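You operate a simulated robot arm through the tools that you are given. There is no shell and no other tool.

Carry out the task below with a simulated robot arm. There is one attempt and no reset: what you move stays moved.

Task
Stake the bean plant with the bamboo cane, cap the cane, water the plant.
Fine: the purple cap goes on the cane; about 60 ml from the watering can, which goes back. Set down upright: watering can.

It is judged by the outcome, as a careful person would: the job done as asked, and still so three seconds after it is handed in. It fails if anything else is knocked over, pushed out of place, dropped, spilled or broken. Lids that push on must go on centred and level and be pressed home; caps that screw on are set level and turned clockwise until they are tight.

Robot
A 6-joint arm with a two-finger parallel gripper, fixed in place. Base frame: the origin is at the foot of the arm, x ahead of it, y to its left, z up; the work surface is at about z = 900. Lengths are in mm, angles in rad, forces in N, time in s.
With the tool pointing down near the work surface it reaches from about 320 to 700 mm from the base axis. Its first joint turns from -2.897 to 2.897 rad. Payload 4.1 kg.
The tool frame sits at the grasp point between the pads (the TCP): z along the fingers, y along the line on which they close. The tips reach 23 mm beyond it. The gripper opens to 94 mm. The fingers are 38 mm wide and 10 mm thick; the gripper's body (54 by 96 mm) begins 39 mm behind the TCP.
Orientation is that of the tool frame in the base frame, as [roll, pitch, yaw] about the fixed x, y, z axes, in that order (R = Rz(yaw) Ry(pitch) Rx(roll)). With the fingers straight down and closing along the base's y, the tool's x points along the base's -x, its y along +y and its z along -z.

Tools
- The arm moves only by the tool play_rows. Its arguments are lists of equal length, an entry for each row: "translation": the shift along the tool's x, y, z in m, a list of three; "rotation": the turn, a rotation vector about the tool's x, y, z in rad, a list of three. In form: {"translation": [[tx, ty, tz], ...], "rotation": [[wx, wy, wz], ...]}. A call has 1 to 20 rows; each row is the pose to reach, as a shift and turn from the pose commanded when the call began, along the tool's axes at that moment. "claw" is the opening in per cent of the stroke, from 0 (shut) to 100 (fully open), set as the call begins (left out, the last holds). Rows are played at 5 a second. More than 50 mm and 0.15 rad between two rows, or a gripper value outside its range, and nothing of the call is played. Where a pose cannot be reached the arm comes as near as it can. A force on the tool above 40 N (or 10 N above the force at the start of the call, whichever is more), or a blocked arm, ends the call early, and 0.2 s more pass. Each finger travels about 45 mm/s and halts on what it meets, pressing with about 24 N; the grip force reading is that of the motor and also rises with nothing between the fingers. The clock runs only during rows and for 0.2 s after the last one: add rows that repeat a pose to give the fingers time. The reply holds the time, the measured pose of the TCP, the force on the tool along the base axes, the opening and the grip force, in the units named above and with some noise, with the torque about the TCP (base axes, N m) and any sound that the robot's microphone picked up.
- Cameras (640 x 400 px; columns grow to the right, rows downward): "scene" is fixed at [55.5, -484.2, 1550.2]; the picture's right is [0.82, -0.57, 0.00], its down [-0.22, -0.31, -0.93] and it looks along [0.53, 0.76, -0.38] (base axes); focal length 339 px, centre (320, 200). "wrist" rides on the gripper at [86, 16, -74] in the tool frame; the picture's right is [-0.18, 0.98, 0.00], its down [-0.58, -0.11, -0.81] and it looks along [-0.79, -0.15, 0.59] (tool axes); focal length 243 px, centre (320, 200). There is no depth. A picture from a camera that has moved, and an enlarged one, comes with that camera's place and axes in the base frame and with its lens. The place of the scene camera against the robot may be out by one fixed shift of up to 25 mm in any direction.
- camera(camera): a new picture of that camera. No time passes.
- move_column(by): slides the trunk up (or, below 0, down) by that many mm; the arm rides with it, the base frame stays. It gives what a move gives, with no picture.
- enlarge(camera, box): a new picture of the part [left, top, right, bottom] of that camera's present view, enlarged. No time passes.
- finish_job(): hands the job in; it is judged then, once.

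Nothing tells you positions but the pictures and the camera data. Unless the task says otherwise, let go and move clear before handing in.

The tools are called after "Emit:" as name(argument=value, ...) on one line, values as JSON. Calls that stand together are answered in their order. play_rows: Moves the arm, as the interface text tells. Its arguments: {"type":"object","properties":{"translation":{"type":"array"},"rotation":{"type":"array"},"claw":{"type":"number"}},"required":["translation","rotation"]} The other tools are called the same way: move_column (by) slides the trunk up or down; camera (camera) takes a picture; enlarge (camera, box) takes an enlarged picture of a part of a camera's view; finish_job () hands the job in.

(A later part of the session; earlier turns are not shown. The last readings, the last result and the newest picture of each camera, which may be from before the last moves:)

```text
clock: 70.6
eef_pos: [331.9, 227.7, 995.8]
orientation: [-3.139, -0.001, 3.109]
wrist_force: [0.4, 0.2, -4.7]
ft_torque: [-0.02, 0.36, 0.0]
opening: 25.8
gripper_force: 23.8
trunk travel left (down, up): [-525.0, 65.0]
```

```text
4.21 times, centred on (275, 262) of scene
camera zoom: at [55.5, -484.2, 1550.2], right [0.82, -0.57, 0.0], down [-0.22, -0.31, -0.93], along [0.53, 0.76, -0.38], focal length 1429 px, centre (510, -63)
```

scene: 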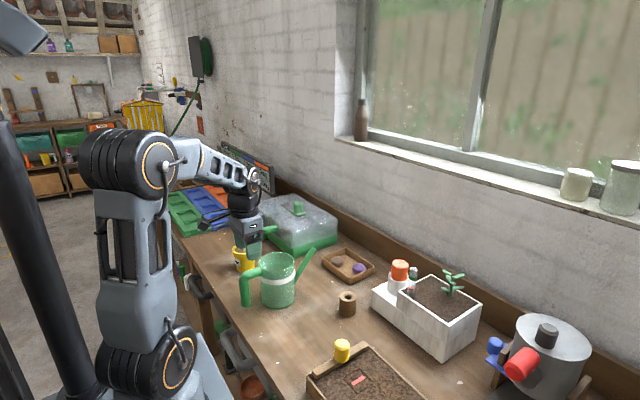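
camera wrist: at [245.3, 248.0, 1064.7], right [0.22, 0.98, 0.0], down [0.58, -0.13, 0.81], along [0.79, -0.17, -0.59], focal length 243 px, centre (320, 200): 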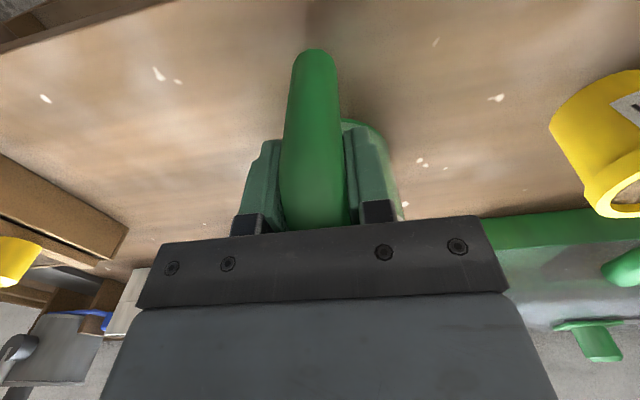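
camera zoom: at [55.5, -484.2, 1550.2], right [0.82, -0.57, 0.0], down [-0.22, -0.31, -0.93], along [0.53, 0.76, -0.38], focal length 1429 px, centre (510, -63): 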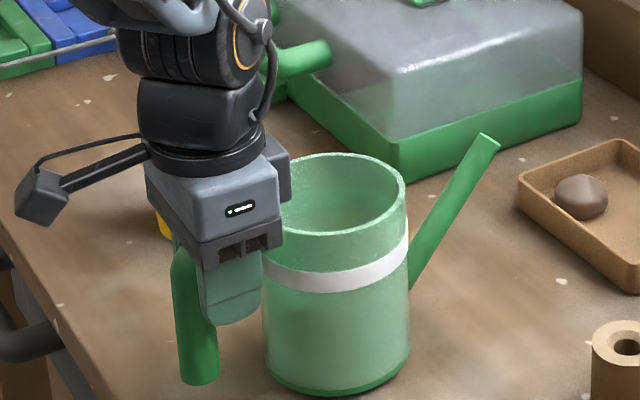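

The can lifts level (about 4.7 N, 0.36 N·m) and isn't slipping. Lifting further, slowly.

Emit:
play_rows(translation=[[0, 0, -0.006], [0, 0, -0.016], [0, 0, -0.028], [0, 0, -0.04], [0, 0, -0.052], [0, 0, -0.064], [0, 0, -0.076], [0, 0, -0.088], [0, 0, -0.098], [0, 0, -0.104], [0, 0, -0.104]], rotation=[[0, 0, 0], [0, 0, 0], [0, 0, 0], [0, 0, 0], [0, 0, 0], [0, 0, 0], [0, 0, 0], [0, 0, 0], [0, 0, 0], [0, 0, 0], [0, 0, 0]])

Emit:
enlarge(camera="scene", box=[210, 180, 330, 310])

Emit:
camera(camera="wrist")

```text
clock: 73.0
eef_pos: [331.6, 229.5, 1101.4]
orientation: [-3.139, 0.0, 3.108]
wrist_force: [0.2, 0.6, -5.5]
ft_torque: [0.02, 0.35, 0.02]
opening: 25.9
gripper_force: 24.4
trunk travel left (down, up): [-525.0, 65.0]
```

```text
3.08 times, centred on (270, 245) of scene
camera zoom: at [55.5, -484.2, 1550.2], right [0.82, -0.57, 0.0], down [-0.22, -0.31, -0.93], along [0.53, 0.76, -0.38], focal length 1044 px, centre (474, 62)
```

zoom: 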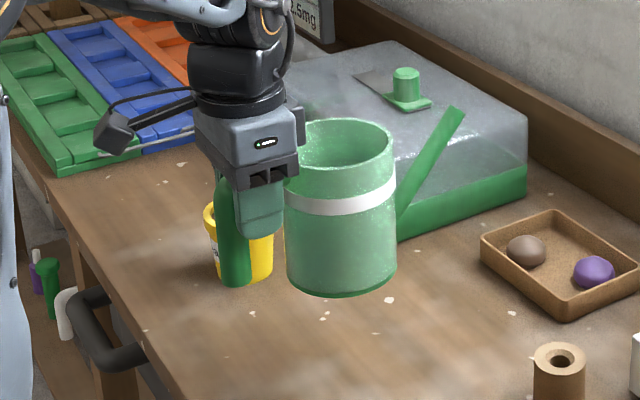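

```text
taken
camera wrist: at [245.4, 249.2, 1174.7], right [0.22, 0.98, 0.0], down [0.58, -0.13, 0.81], along [0.79, -0.17, -0.59], focal length 243 px, centre (320, 200)
```

wrist: 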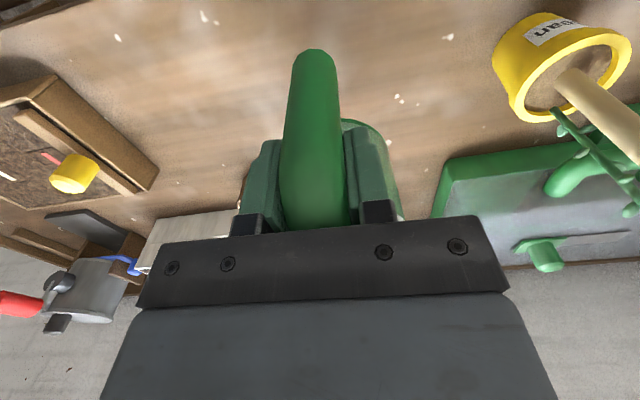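

Level and steady. I'll take a few weight and torque readings as a baseline.

Emit:
play_rows(translation=[[0, 0, 0]], rotation=[[0, 0, 0]])

Emit:
play_rows(translation=[[0, 0, 0]], rotation=[[0, 0, 0]])

Emit:
play_rows(translation=[[0, 0, 0]], rotation=[[0, 0, 0]])

Emit:
play_rows(translation=[[0, 0, 0]], rotation=[[0, 0, 0]])

Emit:
play_rows(translation=[[0, 0, 0]], rotation=[[0, 0, 0]])

Emit:
play_rows(translation=[[0, 0, 0]], rotation=[[0, 0, 0]])

Emit:
play_rows(translation=[[0, 0, 0]], rotation=[[0, 0, 0]])

Emit:
play_rows(translation=[[0, 0, 0]], rotation=[[0, 0, 0]])

Emit:
enlarge(camera="scene", box=[230, 195, 320, 275])

```text
clock: 73.4
eef_pos: [332.5, 229.9, 1100.7]
orientation: [-3.139, -0.002, 3.108]
wrist_force: [0.1, 0.4, -4.8]
ft_torque: [0.01, 0.34, 0.0]
opening: 26.1
gripper_force: 23.6
trunk travel left (down, up): [-525.0, 65.0]
```

```text
clock: 73.8
eef_pos: [332.1, 230.1, 1101.3]
orientation: [-3.14, 0.001, 3.108]
wrist_force: [-0.1, 1.0, -5.0]
ft_torque: [-0.03, 0.36, 0.0]
opening: 25.9
gripper_force: 24.3
trunk travel left (down, up): [-525.0, 65.0]
```

```text
clock: 74.2
eef_pos: [332.5, 230.7, 1100.7]
orientation: [-3.141, 0.0, 3.109]
wrist_force: [0.4, -1.0, -4.8]
ft_torque: [-0.03, 0.36, -0.03]
opening: 25.7
gripper_force: 23.9
trunk travel left (down, up): [-525.0, 65.0]
```

```text
clock: 74.6
eef_pos: [332.6, 229.6, 1101.0]
orientation: [-3.141, -0.001, 3.108]
wrist_force: [0.5, -0.2, -4.3]
ft_torque: [-0.01, 0.32, 0.01]
opening: 25.5
gripper_force: 24.6
trunk travel left (down, up): [-525.0, 65.0]
```

```text
clock: 75.0
eef_pos: [333.4, 230.0, 1100.5]
orientation: [-3.14, 0.0, 3.108]
wrist_force: [-0.2, 0.4, -4.4]
ft_torque: [0.01, 0.3, 0.02]
opening: 25.8
gripper_force: 24.9
trunk travel left (down, up): [-525.0, 65.0]
```

```text
clock: 75.4
eef_pos: [332.4, 229.6, 1101.6]
orientation: [-3.14, 0.001, 3.109]
wrist_force: [-0.3, -0.3, -4.4]
ft_torque: [0.03, 0.34, 0.01]
opening: 25.9
gripper_force: 24.1
trunk travel left (down, up): [-525.0, 65.0]
```

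```text
clock: 75.8
eef_pos: [332.7, 230.1, 1100.7]
orientation: [-3.14, 0.0, 3.109]
wrist_force: [0.6, 0.3, -4.6]
ft_torque: [0.01, 0.33, 0.0]
opening: 25.9
gripper_force: 23.5
trunk travel left (down, up): [-525.0, 65.0]
```

```text
clock: 76.2
eef_pos: [332.3, 230.9, 1101.0]
orientation: [-3.139, -0.001, 3.107]
wrist_force: [0.6, -0.4, -4.1]
ft_torque: [0.02, 0.3, -0.01]
opening: 26.0
gripper_force: 23.7
trunk travel left (down, up): [-525.0, 65.0]
```

```text
5.00 times, centred on (275, 235) of scene
camera zoom: at [55.5, -484.2, 1550.2], right [0.82, -0.57, 0.0], down [-0.22, -0.31, -0.93], along [0.53, 0.76, -0.38], focal length 1697 px, centre (545, 25)
```

zoom: 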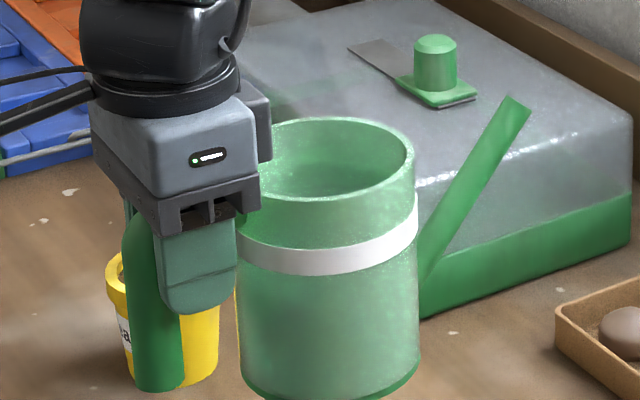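

Baseline is about 4.66 N and 0.333 N·m. Now I'll swing the can slowly so its spout points toward the pot, staging short of it.

Emit:
play_rows(translation=[[0.0013, -0.0025, 0], [0.004, -0.0077, -0.0005], [0.0067, -0.0128, -0.001], [0.0093, -0.0179, -0.001], [0.012, -0.023, -0.001], [0.0146, -0.0281, -0.001], [0.0173, -0.0332, -0.001], [0.0199, -0.0383, -0.002], [0.0226, -0.0434, -0.002], [0.0252, -0.0486, -0.002], [0.0279, -0.0537, -0.002], [0.0305, -0.0588, -0.002], [0.0318, -0.0613, -0.002], [0.0318, -0.0613, -0.002]], rotation=[[0, 0, -0.05], [0, 0, -0.155], [0, 0, -0.26], [0, 0, -0.365], [0, 0, -0.47], [0, 0, -0.575], [0, 0, -0.68], [0, 0, -0.785], [0, 0, -0.89], [0, 0, -0.995], [0, 0, -1.1], [0, 0, -1.205], [0, 0, -1.256], [0, 0, -1.256]])

Emit:
camera(camera="scene")

Emit:
enlarge(camera="scene", box=[190, 150, 320, 290])

Emit:
camera(camera="wrist")

```text
clock: 79.2
eef_pos: [299.6, 169.8, 1102.9]
orientation: [-3.141, -0.002, -1.916]
wrist_force: [-0.4, 0.0, -4.0]
ft_torque: [-0.35, 0.1, 0.05]
opening: 25.9
gripper_force: 23.9
trunk travel left (down, up): [-525.0, 65.0]
```

```text
taken
```

scene: 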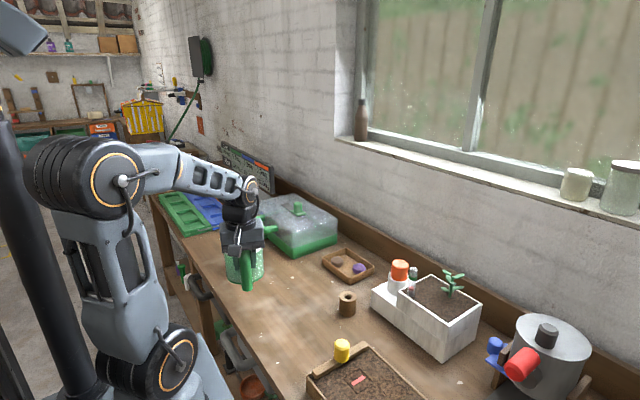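

```text
2.86 times, centred on (255, 220) of scene
camera zoom: at [55.5, -484.2, 1550.2], right [0.82, -0.57, 0.0], down [-0.22, -0.31, -0.93], along [0.53, 0.76, -0.38], focal length 970 px, centre (506, 143)
```

zoom: 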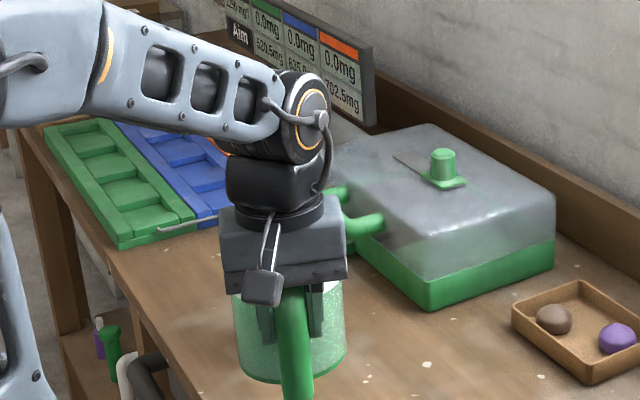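

```text
taken
camera wrist: at [253.5, 94.4, 1176.1], right [-0.86, 0.51, 0.0], down [0.3, 0.51, 0.81], along [0.41, 0.69, -0.59], focal length 243 px, centre (320, 200)
```

wrist: 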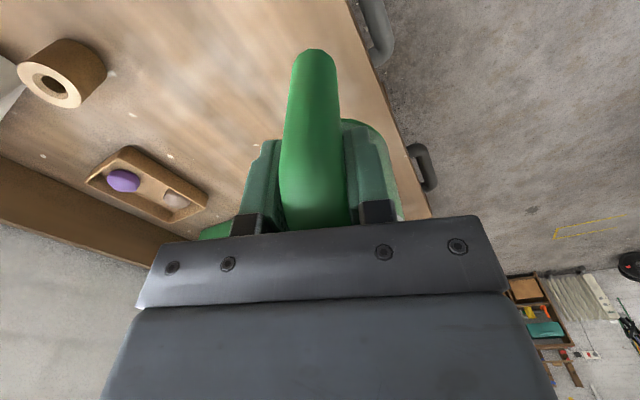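

From here the can would hide the pot from the scene camera. I'll approach instead with the spout at about 20° azimuth so the pour is visible, swinging back through a clear path.

Emit:
play_rows(translation=[[-0.003, 0.005, 0], [-0.01, 0.0153, 0], [-0.0169, 0.0258, 0], [-0.0238, 0.0364, 0], [-0.0307, 0.047, 0], [-0.0376, 0.0575, 0], [-0.0445, 0.0681, 0], [-0.0514, 0.0787, 0], [-0.0583, 0.0892, 0], [-0.0632, 0.0967, 0], [-0.0632, 0.0967, 0]], rotation=[[0, 0, 0.045], [0, 0, 0.14], [0, 0, 0.235], [0, 0, 0.33], [0, 0, 0.425], [0, 0, 0.52], [0, 0, 0.615], [0, 0, 0.71], [0, 0, 0.81], [0, 0, 0.8766], [0, 0, 0.8766]])

Emit:
enlarge(camera="scene", box=[170, 150, 330, 290])

```text
clock: 81.6
eef_pos: [230.9, 260.2, 1103.5]
orientation: [-3.141, 0.0, -2.796]
wrist_force: [-0.1, 1.0, -4.1]
ft_torque: [-0.08, 0.29, 0.02]
opening: 25.8
gripper_force: 23.9
trunk travel left (down, up): [-525.0, 65.0]
```

```text
2.86 times, centred on (250, 220) of scene
camera zoom: at [55.5, -484.2, 1550.2], right [0.82, -0.57, 0.0], down [-0.22, -0.31, -0.93], along [0.53, 0.76, -0.38], focal length 970 px, centre (520, 143)
```

zoom: 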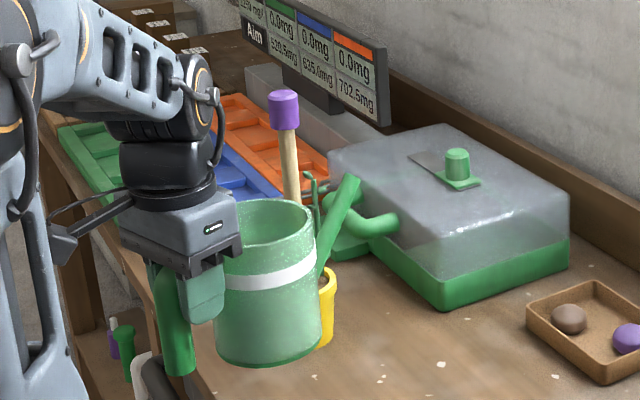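

Good visibility now. Moving to a staging point just short of the pot.

Emit:
play_rows(translation=[[0.004, 0.008, 0], [0.012, 0.0243, 0], [0.02, 0.0406, 0], [0.028, 0.0569, 0], [0.036, 0.0732, 0], [0.044, 0.0893, 0], [0.0485, 0.0985, 0], [0.051, 0.1032, 0], [0.051, 0.1032, 0]], rotation=[[0, 0, 0], [0, 0, 0], [0, 0, 0], [0, 0, 0], [0, 0, 0], [0, 0, 0], [0, 0, 0], [0, 0, 0], [0, 0, 0]])

Emit:
enlarge(camera="scene", box=[170, 150, 330, 290])

Emit:
camera(camera="wrist")

```text
clock: 83.6
eef_pos: [147.2, 341.7, 1102.2]
orientation: [-3.14, -0.002, -2.794]
wrist_force: [-0.5, -0.6, -3.3]
ft_torque: [-0.11, 0.28, -0.01]
opening: 26.0
gripper_force: 24.1
trunk travel left (down, up): [-525.0, 65.0]
```

```text
2.86 times, centred on (250, 220) of scene
camera zoom: at [55.5, -484.2, 1550.2], right [0.82, -0.57, 0.0], down [-0.22, -0.31, -0.93], along [0.53, 0.76, -0.38], focal length 970 px, centre (520, 143)
```

zoom: 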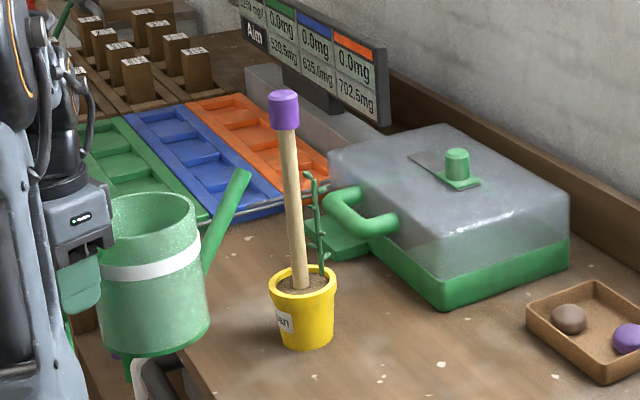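

```text
taken
camera wrist: at [58.7, 327.3, 1175.4], right [-0.16, 0.99, 0.0], down [0.58, 0.1, 0.81], along [0.8, 0.13, -0.59], focal length 243 px, centre (320, 200)
```

wrist: 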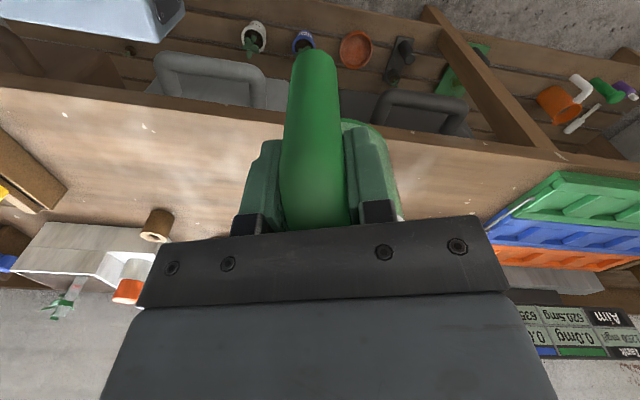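

Everything is visible now. I'll tilt partway (below the expected flow angle) while still short of the pot, checking for grip slip.

Emit:
play_rows(translation=[[0, 0, 0], [0, 0, 0], [0, 0, 0], [0, 0, 0], [0, 0, 0], [0, 0, 0], [0, 0, 0]], rotation=[[0, 0.03, 0], [0, 0.08, 0], [0, 0.13, 0], [0, 0.18, 0], [0, 0.23, 0], [0, 0.26, 0], [0, 0.26, 0]])

Emit:
enlarge(camera="scene", box=[170, 150, 330, 290])

Emit:
camera(camera="wrist")

```text
clock: 85.2
eef_pos: [144.9, 341.6, 1103.2]
orientation: [-3.14, -0.262, -2.796]
wrist_force: [0.2, -0.4, -4.8]
ft_torque: [-0.1, 0.29, 0.0]
opening: 25.7
gripper_force: 24.1
trunk travel left (down, up): [-525.0, 65.0]
```

```text
2.86 times, centred on (250, 220) of scene
camera zoom: at [55.5, -484.2, 1550.2], right [0.82, -0.57, 0.0], down [-0.22, -0.31, -0.93], along [0.53, 0.76, -0.38], focal length 970 px, centre (520, 143)
```

zoom: 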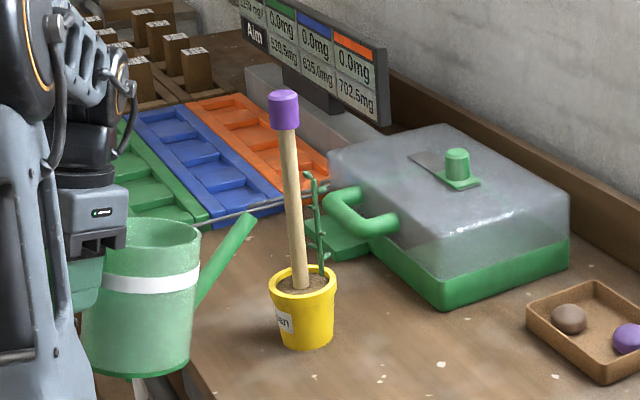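

```text
taken
camera wrist: at [79.0, 334.9, 1195.8], right [-0.17, 0.98, -0.05], down [0.76, 0.16, 0.63], along [0.63, 0.07, -0.78], focal length 243 px, centre (320, 200)
```

wrist: 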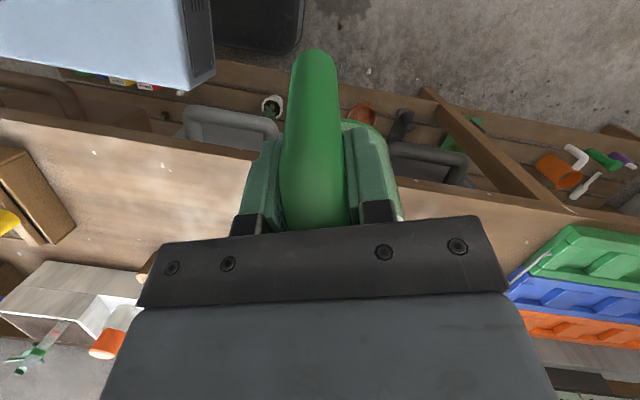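

No slip, and the tip position matches prediction. Moving the spout tip over the pot's near side at this same tilt.

Emit:
play_rows(translation=[[-0.0097, -0.0005, 0.004], [-0.0193, -0.001, 0.0122], [-0.029, -0.0016, 0.0204], [-0.0387, -0.0021, 0.0307], [-0.0483, -0.0026, 0.0409], [-0.0483, -0.0026, 0.0409]], rotation=[[0, 0, 0], [0, 0, 0], [0, 0, 0], [0, 0, 0], [0, 0, 0], [0, 0, 0]])

Emit:
enlarge(camera="scene", box=[170, 150, 330, 290])

Emit:
enlarge(camera="scene", box=[210, 215, 290, 265])

```text
clock: 86.6
eef_pos: [181.1, 351.3, 1049.6]
orientation: [3.14, -0.261, -2.792]
wrist_force: [0.2, -0.6, -4.6]
ft_torque: [-0.12, 0.25, -0.01]
opening: 25.9
gripper_force: 23.9
trunk travel left (down, up): [-525.0, 65.0]
```

```text
2.86 times, centred on (250, 220) of scene
camera zoom: at [55.5, -484.2, 1550.2], right [0.82, -0.57, 0.0], down [-0.22, -0.31, -0.93], along [0.53, 0.76, -0.38], focal length 970 px, centre (520, 143)
```

zoom: 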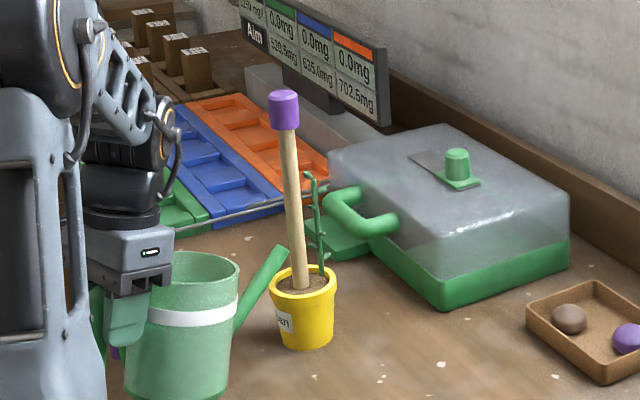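

```text
8.00 times, centred on (250, 240) of scene
camera zoom: at [55.5, -484.2, 1550.2], right [0.82, -0.57, 0.0], down [-0.22, -0.31, -0.93], along [0.53, 0.76, -0.38], focal length 2715 px, centre (880, -120)
```

zoom: 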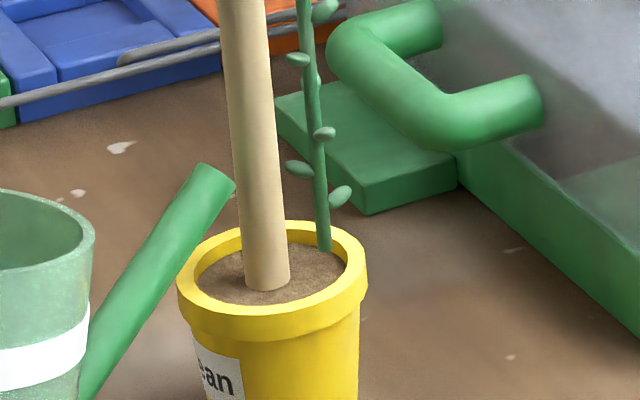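

The tip is over the near side of the pot. I'll lower it slightly and increase tilt in small steps, watching for flow.

Emit:
play_rows(translation=[[-0.0003, 0, -0.001], [-0.0007, 0, -0.0035], [-0.0011, 0, -0.0065], [-0.0015, 0, -0.0093], [-0.0015, 0, -0.0093]], rotation=[[0, 0.025, 0], [0, 0.05, 0], [0, 0.075, 0], [0, 0.1, 0], [0, 0.1, 0]])

Emit:
enlarge(camera="scene", box=[210, 215, 290, 265])

Emit:
enlarge(camera="scene", box=[160, 200, 280, 300])

```text
clock: 87.8
eef_pos: [184.8, 352.7, 1058.0]
orientation: [-3.14, -0.361, -2.796]
wrist_force: [0.1, 0.3, -4.9]
ft_torque: [-0.09, 0.25, 0.01]
opening: 26.0
gripper_force: 24.4
trunk travel left (down, up): [-525.0, 65.0]
```

```text
8.00 times, centred on (250, 240) of scene
camera zoom: at [55.5, -484.2, 1550.2], right [0.82, -0.57, 0.0], down [-0.22, -0.31, -0.93], along [0.53, 0.76, -0.38], focal length 2715 px, centre (880, -120)
```

zoom: 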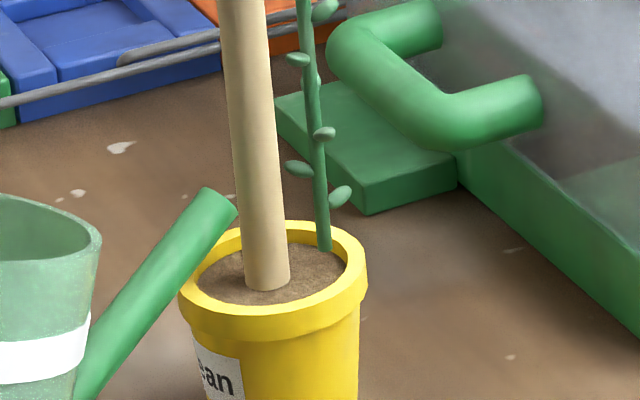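

```text
4.00 times, centred on (220, 250) of scene
camera zoom: at [55.5, -484.2, 1550.2], right [0.82, -0.57, 0.0], down [-0.22, -0.31, -0.93], along [0.53, 0.76, -0.38], focal length 1357 px, centre (720, 0)
```

zoom: 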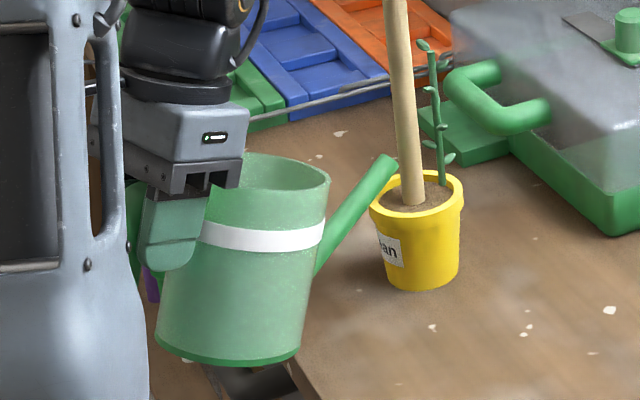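

Emit:
play_rows(translation=[[0.0018, 0, -0.002], [0.0035, 0, -0.0039], [0.0035, 0, -0.0039], [0.0035, 0, -0.0039], [0.0035, 0, -0.0039]], rotation=[[0, 0.02, 0], [0, 0.04, 0], [0, 0.04, 0], [0, 0.04, 0], [0, 0.04, 0]])

Emit:
enlarge(camera="scene", box=[210, 215, 290, 265])

```text
clock: 89.0
eef_pos: [183.3, 351.4, 1063.0]
orientation: [-3.139, -0.4, -2.796]
wrist_force: [-0.7, -0.5, -4.1]
ft_torque: [-0.09, 0.23, 0.03]
opening: 25.9
gripper_force: 24.3
trunk travel left (down, up): [-525.0, 65.0]
```

```text
8.00 times, centred on (250, 240) of scene
camera zoom: at [55.5, -484.2, 1550.2], right [0.82, -0.57, 0.0], down [-0.22, -0.31, -0.93], along [0.53, 0.76, -0.38], focal length 2715 px, centre (880, -120)
```

zoom: 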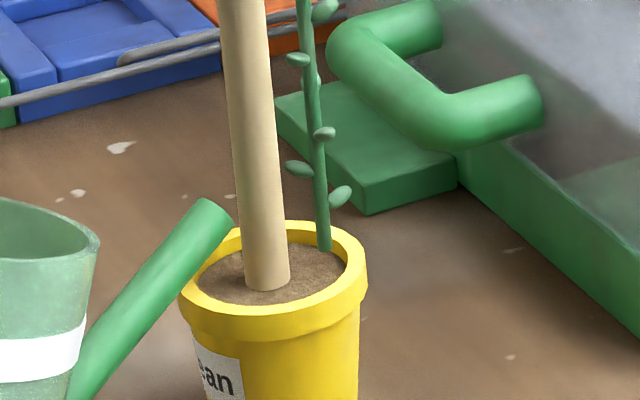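

Emit:
play_rows(translation=[[0.0002, 0, -0.0037], [0.0004, 0, -0.0074], [0.0004, 0, -0.0074], [0.0004, 0, -0.0074], [0.0004, 0, -0.0074]], rotation=[[0, 0.02, 0], [0, 0.04, 0], [0, 0.04, 0], [0, 0.04, 0], [0, 0.04, 0]])

Emit:
enlarge(camera="scene", box=[210, 215, 290, 265])

```text
clock: 90.2
eef_pos: [185.1, 352.1, 1070.8]
orientation: [-3.14, -0.44, -2.797]
wrist_force: [0.1, -0.7, -4.1]
ft_torque: [-0.08, 0.23, -0.02]
opening: 25.7
gripper_force: 23.9
trunk travel left (down, up): [-525.0, 65.0]
```

```text
8.00 times, centred on (250, 240) of scene
camera zoom: at [55.5, -484.2, 1550.2], right [0.82, -0.57, 0.0], down [-0.22, -0.31, -0.93], along [0.53, 0.76, -0.38], focal length 2715 px, centre (880, -120)
```

zoom: 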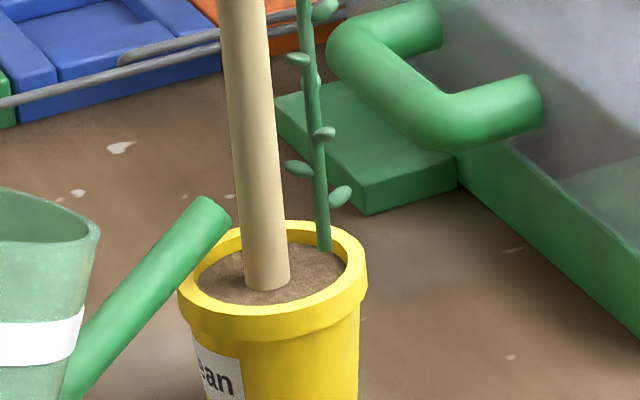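

Emit:
play_rows(translation=[[0.0004, 0, -0.0031], [0.0007, 0, -0.0062], [0.0007, 0, -0.0062], [0.0007, 0, -0.0062], [0.0007, 0, -0.0062]], rotation=[[0, 0.015, 0], [0, 0.03, 0], [0, 0.03, 0], [0, 0.03, 0], [0, 0.03, 0]])

Emit:
enlarge(camera="scene", box=[210, 215, 290, 265])

```text
clock: 91.4
eef_pos: [186.3, 352.6, 1074.7]
orientation: [-3.139, -0.471, -2.794]
wrist_force: [-0.2, -0.3, -4.3]
ft_torque: [-0.07, 0.24, 0.01]
opening: 25.8
gripper_force: 23.4
trunk travel left (down, up): [-525.0, 65.0]
```

```text
8.00 times, centred on (250, 240) of scene
camera zoom: at [55.5, -484.2, 1550.2], right [0.82, -0.57, 0.0], down [-0.22, -0.31, -0.93], along [0.53, 0.76, -0.38], focal length 2715 px, centre (880, -120)
```

zoom: 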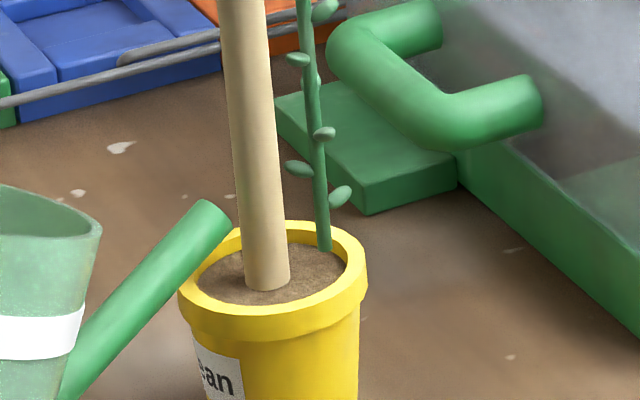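

Emit:
enlarge(camera="scene", box=[160, 200, 280, 300])

Emit:
camera(camera="wrist")

```text
4.00 times, centred on (220, 250) of scene
camera zoom: at [55.5, -484.2, 1550.2], right [0.82, -0.57, 0.0], down [-0.22, -0.31, -0.93], along [0.53, 0.76, -0.38], focal length 1357 px, centre (720, 0)
```

zoom: 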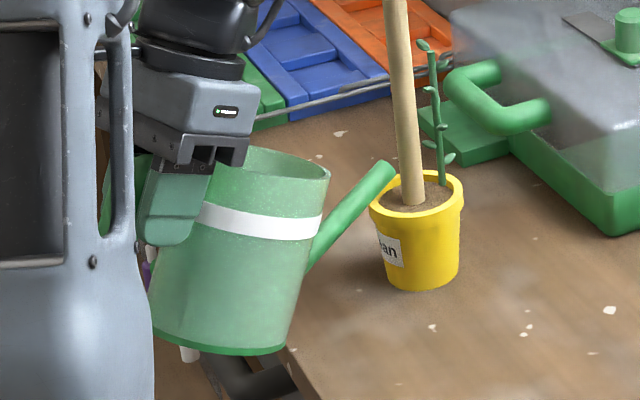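

```text
taken
camera wrist: at [139.4, 353.6, 1180.3], right [-0.18, 0.98, -0.08], down [0.87, 0.2, 0.46], along [0.46, 0.01, -0.89], focal length 243 px, centre (320, 200)
```

wrist: 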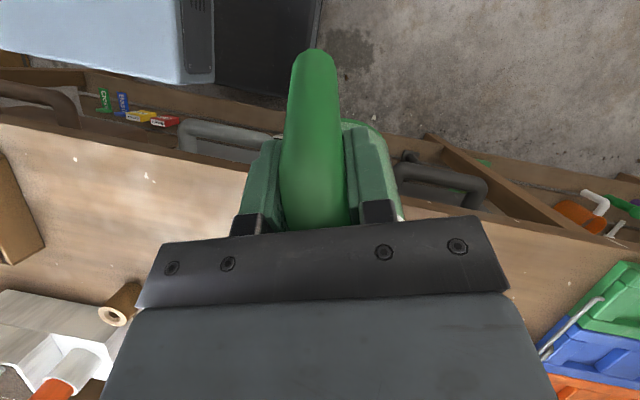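

No flow at 27° and no slip in the grip. Continuing in small increments.

Emit:
play_rows(translation=[[0.0003, 0, -0.0031], [0.0006, 0, -0.0063], [0.0006, 0, -0.0063], [0.0006, 0, -0.0063], [0.0006, 0, -0.0063]], rotation=[[0, 0.015, 0], [0, 0.03, 0], [0, 0.03, 0], [0, 0.03, 0], [0, 0.03, 0]])

Emit:
enlarge(camera="scene", box=[210, 215, 290, 265])

```text
clock: 92.6
eef_pos: [189.5, 354.2, 1082.9]
orientation: [-3.141, -0.502, -2.796]
wrist_force: [0.4, 0.0, -3.8]
ft_torque: [-0.08, 0.22, 0.02]
opening: 26.1
gripper_force: 23.5
trunk travel left (down, up): [-525.0, 65.0]
```

```text
8.00 times, centred on (250, 240) of scene
camera zoom: at [55.5, -484.2, 1550.2], right [0.82, -0.57, 0.0], down [-0.22, -0.31, -0.93], along [0.53, 0.76, -0.38], focal length 2715 px, centre (880, -120)
```

zoom: 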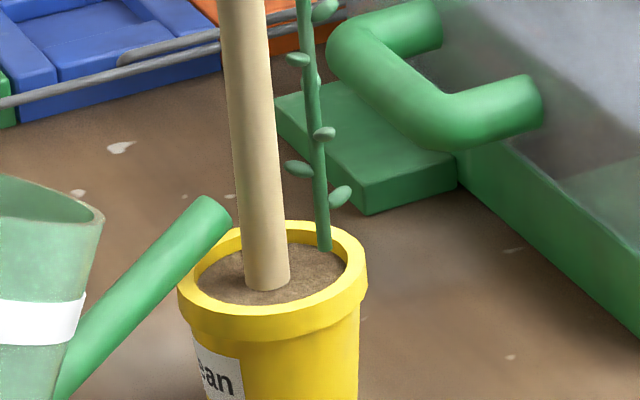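

Emit:
play_rows(translation=[[0.0007, 0, -0.0018], [0.0015, 0, -0.0035], [0.0015, 0, -0.0035], [0.0015, 0, -0.0035], [0.0015, 0, -0.0035]], rotation=[[0, 0.015, 0], [0, 0.03, 0], [0, 0.03, 0], [0, 0.03, 0], [0, 0.03, 0]])

Emit:
enlarge(camera="scene", box=[210, 215, 290, 265])

```text
clock: 93.8
eef_pos: [190.2, 356.2, 1085.5]
orientation: [-3.14, -0.532, -2.795]
wrist_force: [0.0, -0.4, -4.1]
ft_torque: [-0.07, 0.19, -0.02]
opening: 25.8
gripper_force: 23.6
trunk travel left (down, up): [-525.0, 65.0]
```

```text
8.00 times, centred on (250, 240) of scene
camera zoom: at [55.5, -484.2, 1550.2], right [0.82, -0.57, 0.0], down [-0.22, -0.31, -0.93], along [0.53, 0.76, -0.38], focal length 2715 px, centre (880, -120)
```

zoom: 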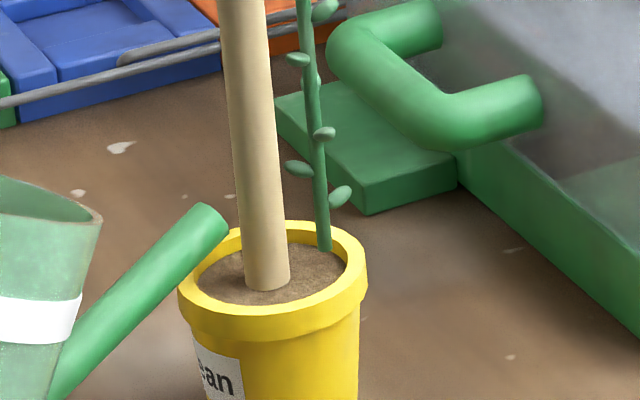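

Emit:
play_rows(translation=[[0.0003, 0, -0.0031], [0.0006, 0, -0.0062], [0.0006, 0, -0.0062], [0.0006, 0, -0.0062], [0.0006, 0, -0.0062]], rotation=[[0, 0.015, 0], [0, 0.03, 0], [0, 0.03, 0], [0, 0.03, 0], [0, 0.03, 0]])

Emit:
enlarge(camera="scene", box=[210, 215, 290, 265])

```text
clock: 95.0
eef_pos: [191.2, 356.3, 1092.2]
orientation: [-3.138, -0.56, -2.795]
wrist_force: [0.7, -0.1, -4.5]
ft_torque: [-0.05, 0.2, 0.05]
opening: 25.8
gripper_force: 23.9
trunk travel left (down, up): [-525.0, 65.0]
```

```text
8.00 times, centred on (250, 240) of scene
camera zoom: at [55.5, -484.2, 1550.2], right [0.82, -0.57, 0.0], down [-0.22, -0.31, -0.93], along [0.53, 0.76, -0.38], focal length 2715 px, centre (880, -120)
```

zoom: 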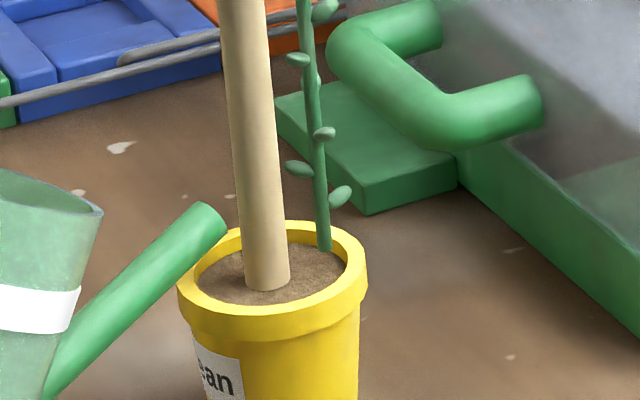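

Emit:
play_rows(translation=[[0.0003, 0, -0.0031], [0.0006, 0, -0.0062], [0.0006, 0, -0.0062], [0.0006, 0, -0.0062], [0.0006, 0, -0.0062]], rotation=[[0, 0.015, 0], [0, 0.03, 0], [0, 0.03, 0], [0, 0.03, 0], [0, 0.03, 0]])

Emit:
enlarge(camera="scene", box=[210, 215, 290, 265])

```text
clock: 96.2
eef_pos: [193.8, 356.9, 1097.9]
orientation: [-3.14, -0.59, -2.796]
wrist_force: [-0.3, -0.5, -4.7]
ft_torque: [-0.11, 0.18, 0.0]
opening: 26.1
gripper_force: 23.9
trunk travel left (down, up): [-525.0, 65.0]
```

```text
8.00 times, centred on (250, 240) of scene
camera zoom: at [55.5, -484.2, 1550.2], right [0.82, -0.57, 0.0], down [-0.22, -0.31, -0.93], along [0.53, 0.76, -0.38], focal length 2715 px, centre (880, -120)
```

zoom: 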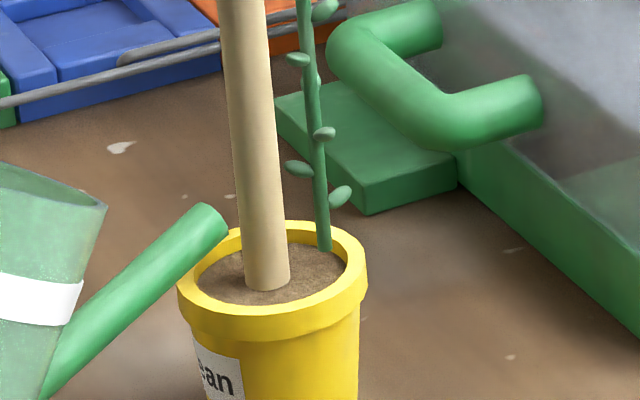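

Emit:
play_rows(translation=[[0.0003, 0, -0.0031], [0.0007, 0, -0.0063], [0.0007, 0, -0.0063], [0.0007, 0, -0.0063], [0.0007, 0, -0.0063]], rotation=[[0, 0.015, 0], [0, 0.03, 0], [0, 0.03, 0], [0, 0.03, 0], [0, 0.03, 0]])

Emit:
enlarge(camera="scene", box=[210, 215, 290, 265])

Emit:
enlarge(camera="scene", box=[160, 190, 280, 290])

```text
clock: 97.4
eef_pos: [197.0, 357.3, 1102.1]
orientation: [-3.141, -0.621, -2.798]
wrist_force: [0.4, -0.5, -4.3]
ft_torque: [-0.04, 0.2, 0.01]
opening: 25.8
gripper_force: 23.8
trunk travel left (down, up): [-525.0, 65.0]
```

```text
8.00 times, centred on (250, 240) of scene
camera zoom: at [55.5, -484.2, 1550.2], right [0.82, -0.57, 0.0], down [-0.22, -0.31, -0.93], along [0.53, 0.76, -0.38], focal length 2715 px, centre (880, -120)
```

zoom: 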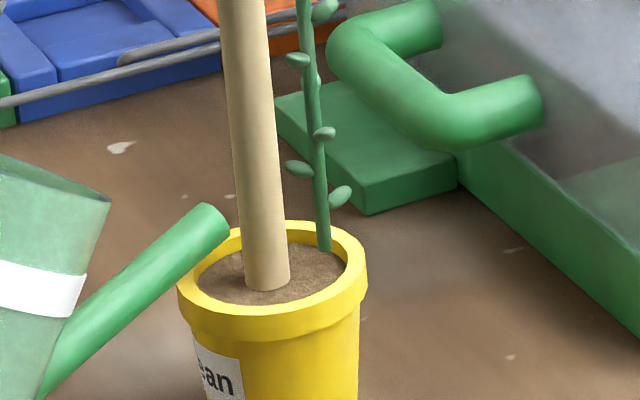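

```text
4.00 times, centred on (220, 240) of scene
camera zoom: at [55.5, -484.2, 1550.2], right [0.82, -0.57, 0.0], down [-0.22, -0.31, -0.93], along [0.53, 0.76, -0.38], focal length 1357 px, centre (720, 40)
```

zoom: 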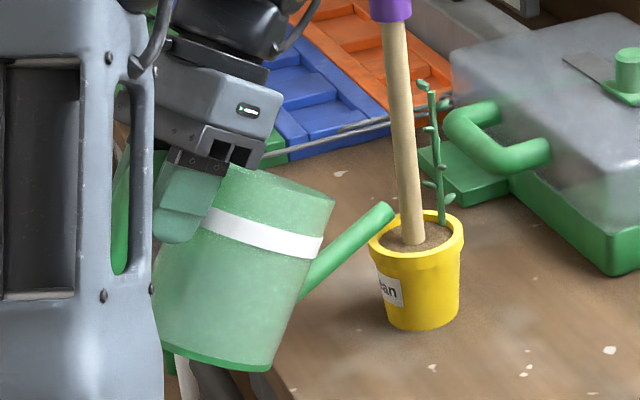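

Still no flow at 35°. I'll keep going in small steps, watching closely.

Emit:
play_rows(translation=[[0.0004, 0, -0.0042], [0.0008, 0, -0.0084], [0.0008, 0, -0.0084], [0.0008, 0, -0.0084]], rotation=[[0, 0.02, 0], [0, 0.04, 0], [0, 0.04, 0], [0, 0.04, 0]])

Emit:
enlarge(camera="scene", box=[210, 215, 290, 265])

```text
clock: 98.4
eef_pos: [201.3, 358.6, 1110.8]
orientation: [-3.14, -0.661, -2.795]
wrist_force: [-0.1, -0.7, -4.8]
ft_torque: [-0.06, 0.17, -0.01]
opening: 25.8
gripper_force: 23.8
trunk travel left (down, up): [-525.0, 65.0]
```

```text
8.00 times, centred on (250, 240) of scene
camera zoom: at [55.5, -484.2, 1550.2], right [0.82, -0.57, 0.0], down [-0.22, -0.31, -0.93], along [0.53, 0.76, -0.38], focal length 2715 px, centre (880, -120)
```

zoom: 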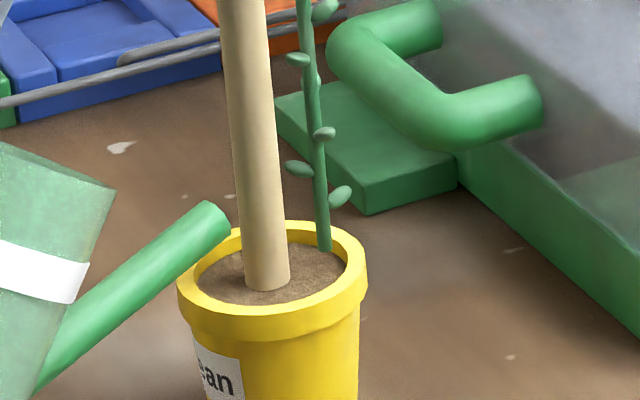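

Emit:
play_rows(translation=[[0.0005, 0, -0.0042], [0.0009, 0, -0.0083], [0.0009, 0, -0.0083], [0.0009, 0, -0.0083]], rotation=[[0, 0.02, 0], [0, 0.04, 0], [0, 0.04, 0], [0, 0.04, 0]])

Emit:
enlarge(camera="scene", box=[210, 215, 290, 265])

```text
clock: 99.4
eef_pos: [205.6, 359.7, 1118.5]
orientation: [-3.139, -0.701, -2.795]
wrist_force: [-0.3, -0.3, -4.2]
ft_torque: [-0.06, 0.15, -0.03]
opening: 25.7
gripper_force: 23.7
trunk travel left (down, up): [-525.0, 65.0]
```

```text
8.00 times, centred on (250, 240) of scene
camera zoom: at [55.5, -484.2, 1550.2], right [0.82, -0.57, 0.0], down [-0.22, -0.31, -0.93], along [0.53, 0.76, -0.38], focal length 2715 px, centre (880, -120)
```

zoom: 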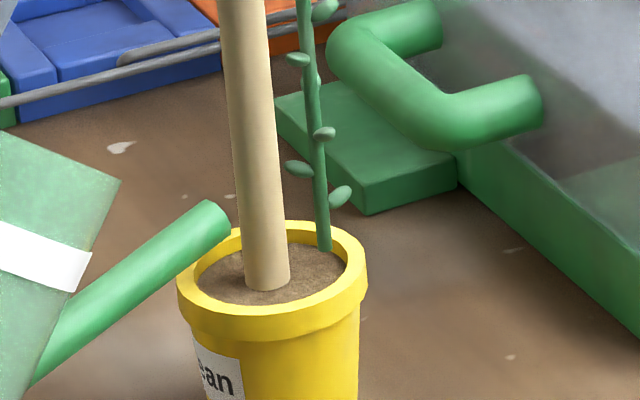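

Emit:
play_rows(translation=[[0.0005, 0, -0.0042], [0.0009, 0, -0.0083], [0.0009, 0, -0.0083], [0.0009, 0, -0.0083]], rotation=[[0, 0.02, 0], [0, 0.04, 0], [0, 0.04, 0], [0, 0.04, 0]])

Emit:
enlarge(camera="scene", box=[160, 190, 290, 275])

```text
clock: 100.4
eef_pos: [209.8, 362.0, 1124.5]
orientation: [-3.14, -0.74, -2.798]
wrist_force: [-0.8, 0.3, -4.6]
ft_torque: [-0.09, 0.13, 0.02]
opening: 25.9
gripper_force: 23.4
trunk travel left (down, up): [-525.0, 65.0]
```

```text
4.71 times, centred on (225, 232) of scene
camera zoom: at [55.5, -484.2, 1550.2], right [0.82, -0.57, 0.0], down [-0.22, -0.31, -0.93], along [0.53, 0.76, -0.38], focal length 1597 px, centre (767, 47)
```

zoom: 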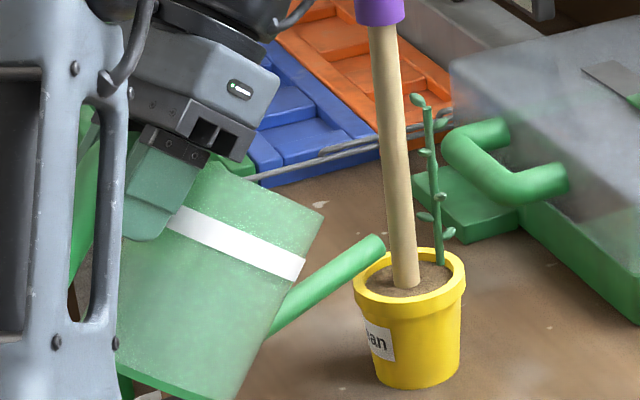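

Emit:
play_rows(translation=[[0.0004, 0, -0.0042], [0.0008, 0, -0.0083], [0.0008, 0, -0.0083], [0.0008, 0, -0.0083]], rotation=[[0, 0.02, 0], [0, 0.04, 0], [0, 0.04, 0], [0, 0.04, 0]])

Emit:
enlarge(camera="scene", box=[210, 215, 290, 265])

```text
clock: 101.4
eef_pos: [214.7, 363.2, 1131.2]
orientation: [-3.141, -0.781, -2.796]
wrist_force: [0.8, -0.5, -4.0]
ft_torque: [-0.04, 0.13, 0.0]
opening: 25.8
gripper_force: 24.0
trunk travel left (down, up): [-525.0, 65.0]
```

```text
8.00 times, centred on (250, 240) of scene
camera zoom: at [55.5, -484.2, 1550.2], right [0.82, -0.57, 0.0], down [-0.22, -0.31, -0.93], along [0.53, 0.76, -0.38], focal length 2715 px, centre (880, -120)
```

zoom: 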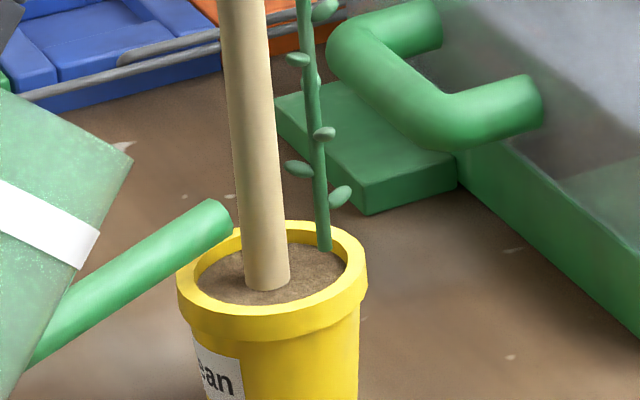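

Emit:
play_rows(translation=[[0.0004, 0, -0.0042], [0.0004, 0, -0.0042]], rotation=[[0, 0.02, 0], [0, 0.02, 0]])

Emit:
enlarge(camera="scene", box=[210, 215, 290, 265])

```text
clock: 102.0
eef_pos: [218.0, 366.5, 1134.9]
orientation: [-3.138, -0.8, -2.797]
wrist_force: [-0.8, 0.2, -4.3]
ft_torque: [-0.07, 0.11, -0.01]
opening: 25.8
gripper_force: 23.7
trunk travel left (down, up): [-525.0, 65.0]
```

```text
8.00 times, centred on (250, 240) of scene
camera zoom: at [55.5, -484.2, 1550.2], right [0.82, -0.57, 0.0], down [-0.22, -0.31, -0.93], along [0.53, 0.76, -0.38], focal length 2715 px, centre (880, -120)
```

zoom: 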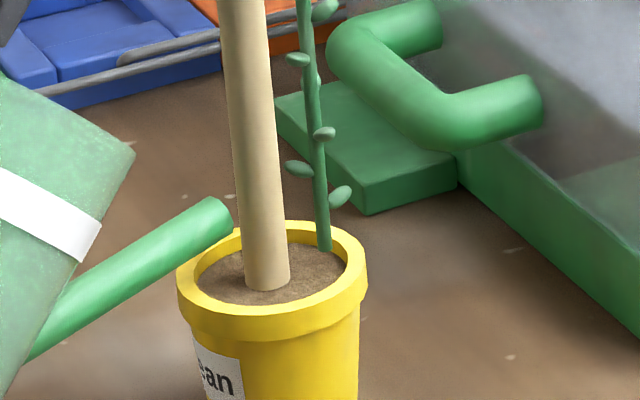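

Emit:
camera(camera="scene")

Emit:
enlarge(camera="scene", box=[130, 130, 310, 290])

Emit:
camera(camera="wrist")

```text
taken
```

scene: 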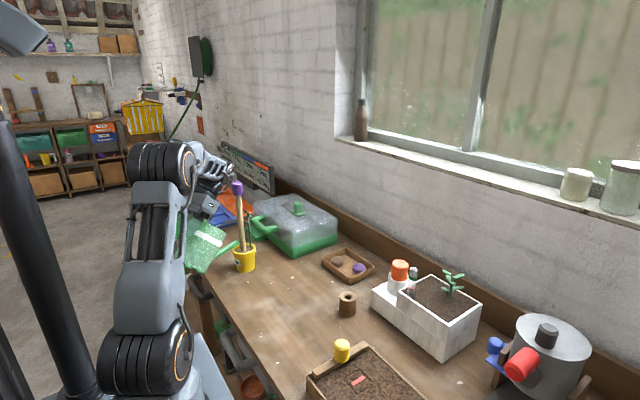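

```text
2.50 times, centred on (220, 210) of scene
camera zoom: at [55.5, -484.2, 1550.2], right [0.82, -0.57, 0.0], down [-0.22, -0.31, -0.93], along [0.53, 0.76, -0.38], focal length 848 px, centre (570, 175)
```

zoom: 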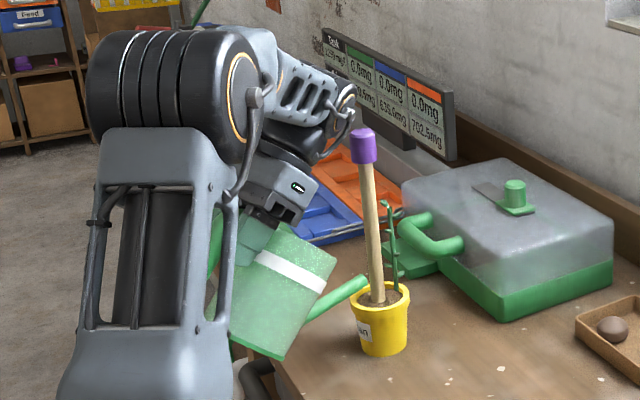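

```text
taken
camera wrist: at [205.0, 378.3, 1247.8], right [-0.21, 0.97, -0.13], down [0.96, 0.23, 0.14], along [0.17, -0.1, -0.98], focal length 243 px, centre (320, 200)
```

wrist: 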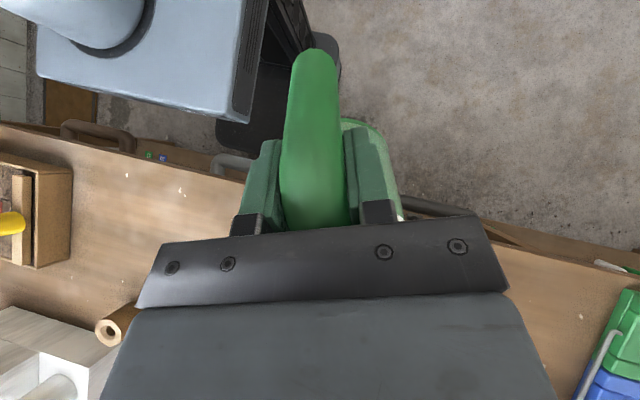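

No flow even at 46°, so the outflow seems to need a much steeper tilt (the spout itself rises about 55°). I'll raise the can about 25 mm to keep the wrist clear of the cap and continue cautiously.

Emit:
play_rows(translation=[[0.0086, 0, -0.0084], [0.0179, 0, -0.0174], [0.0185, 0, -0.0226], [0.019, 0, -0.0278], [0.019, 0, -0.0278]], rotation=[[0, 0, 0], [0, 0, 0], [0, 0.025, 0], [0, 0.05, 0], [0, 0.05, 0]])

Emit:
enlarge(camera="scene", box=[130, 130, 310, 290])

Emit:
enlarge(camera="scene", box=[210, 210, 290, 260])

```text
clock: 103.2
eef_pos: [223.2, 368.9, 1168.4]
orientation: [-3.14, -0.852, -2.797]
wrist_force: [-0.9, 0.0, -5.1]
ft_torque: [-0.05, 0.05, -0.01]
opening: 25.7
gripper_force: 23.6
trunk travel left (down, up): [-525.0, 65.0]
```

```text
2.50 times, centred on (220, 210) of scene
camera zoom: at [55.5, -484.2, 1550.2], right [0.82, -0.57, 0.0], down [-0.22, -0.31, -0.93], along [0.53, 0.76, -0.38], focal length 848 px, centre (570, 175)
```

zoom: 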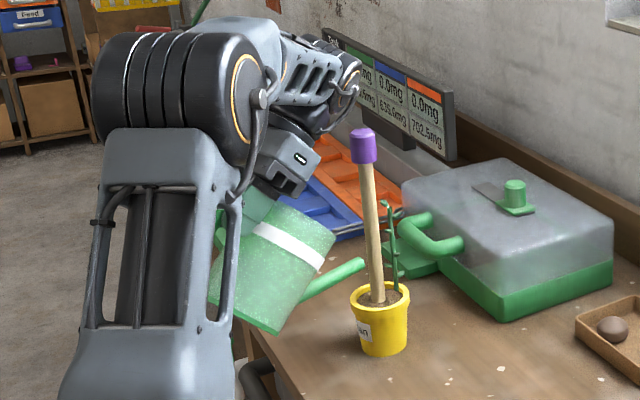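

```text
8.00 times, centred on (250, 235) of scene
camera zoom: at [55.5, -484.2, 1550.2], right [0.82, -0.57, 0.0], down [-0.22, -0.31, -0.93], along [0.53, 0.76, -0.38], focal length 2715 px, centre (880, -80)
```

zoom: 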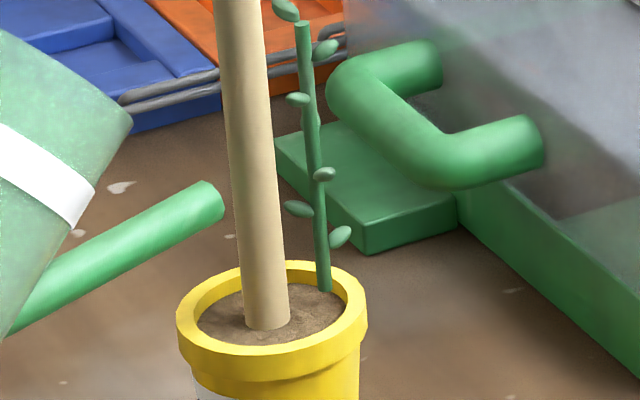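

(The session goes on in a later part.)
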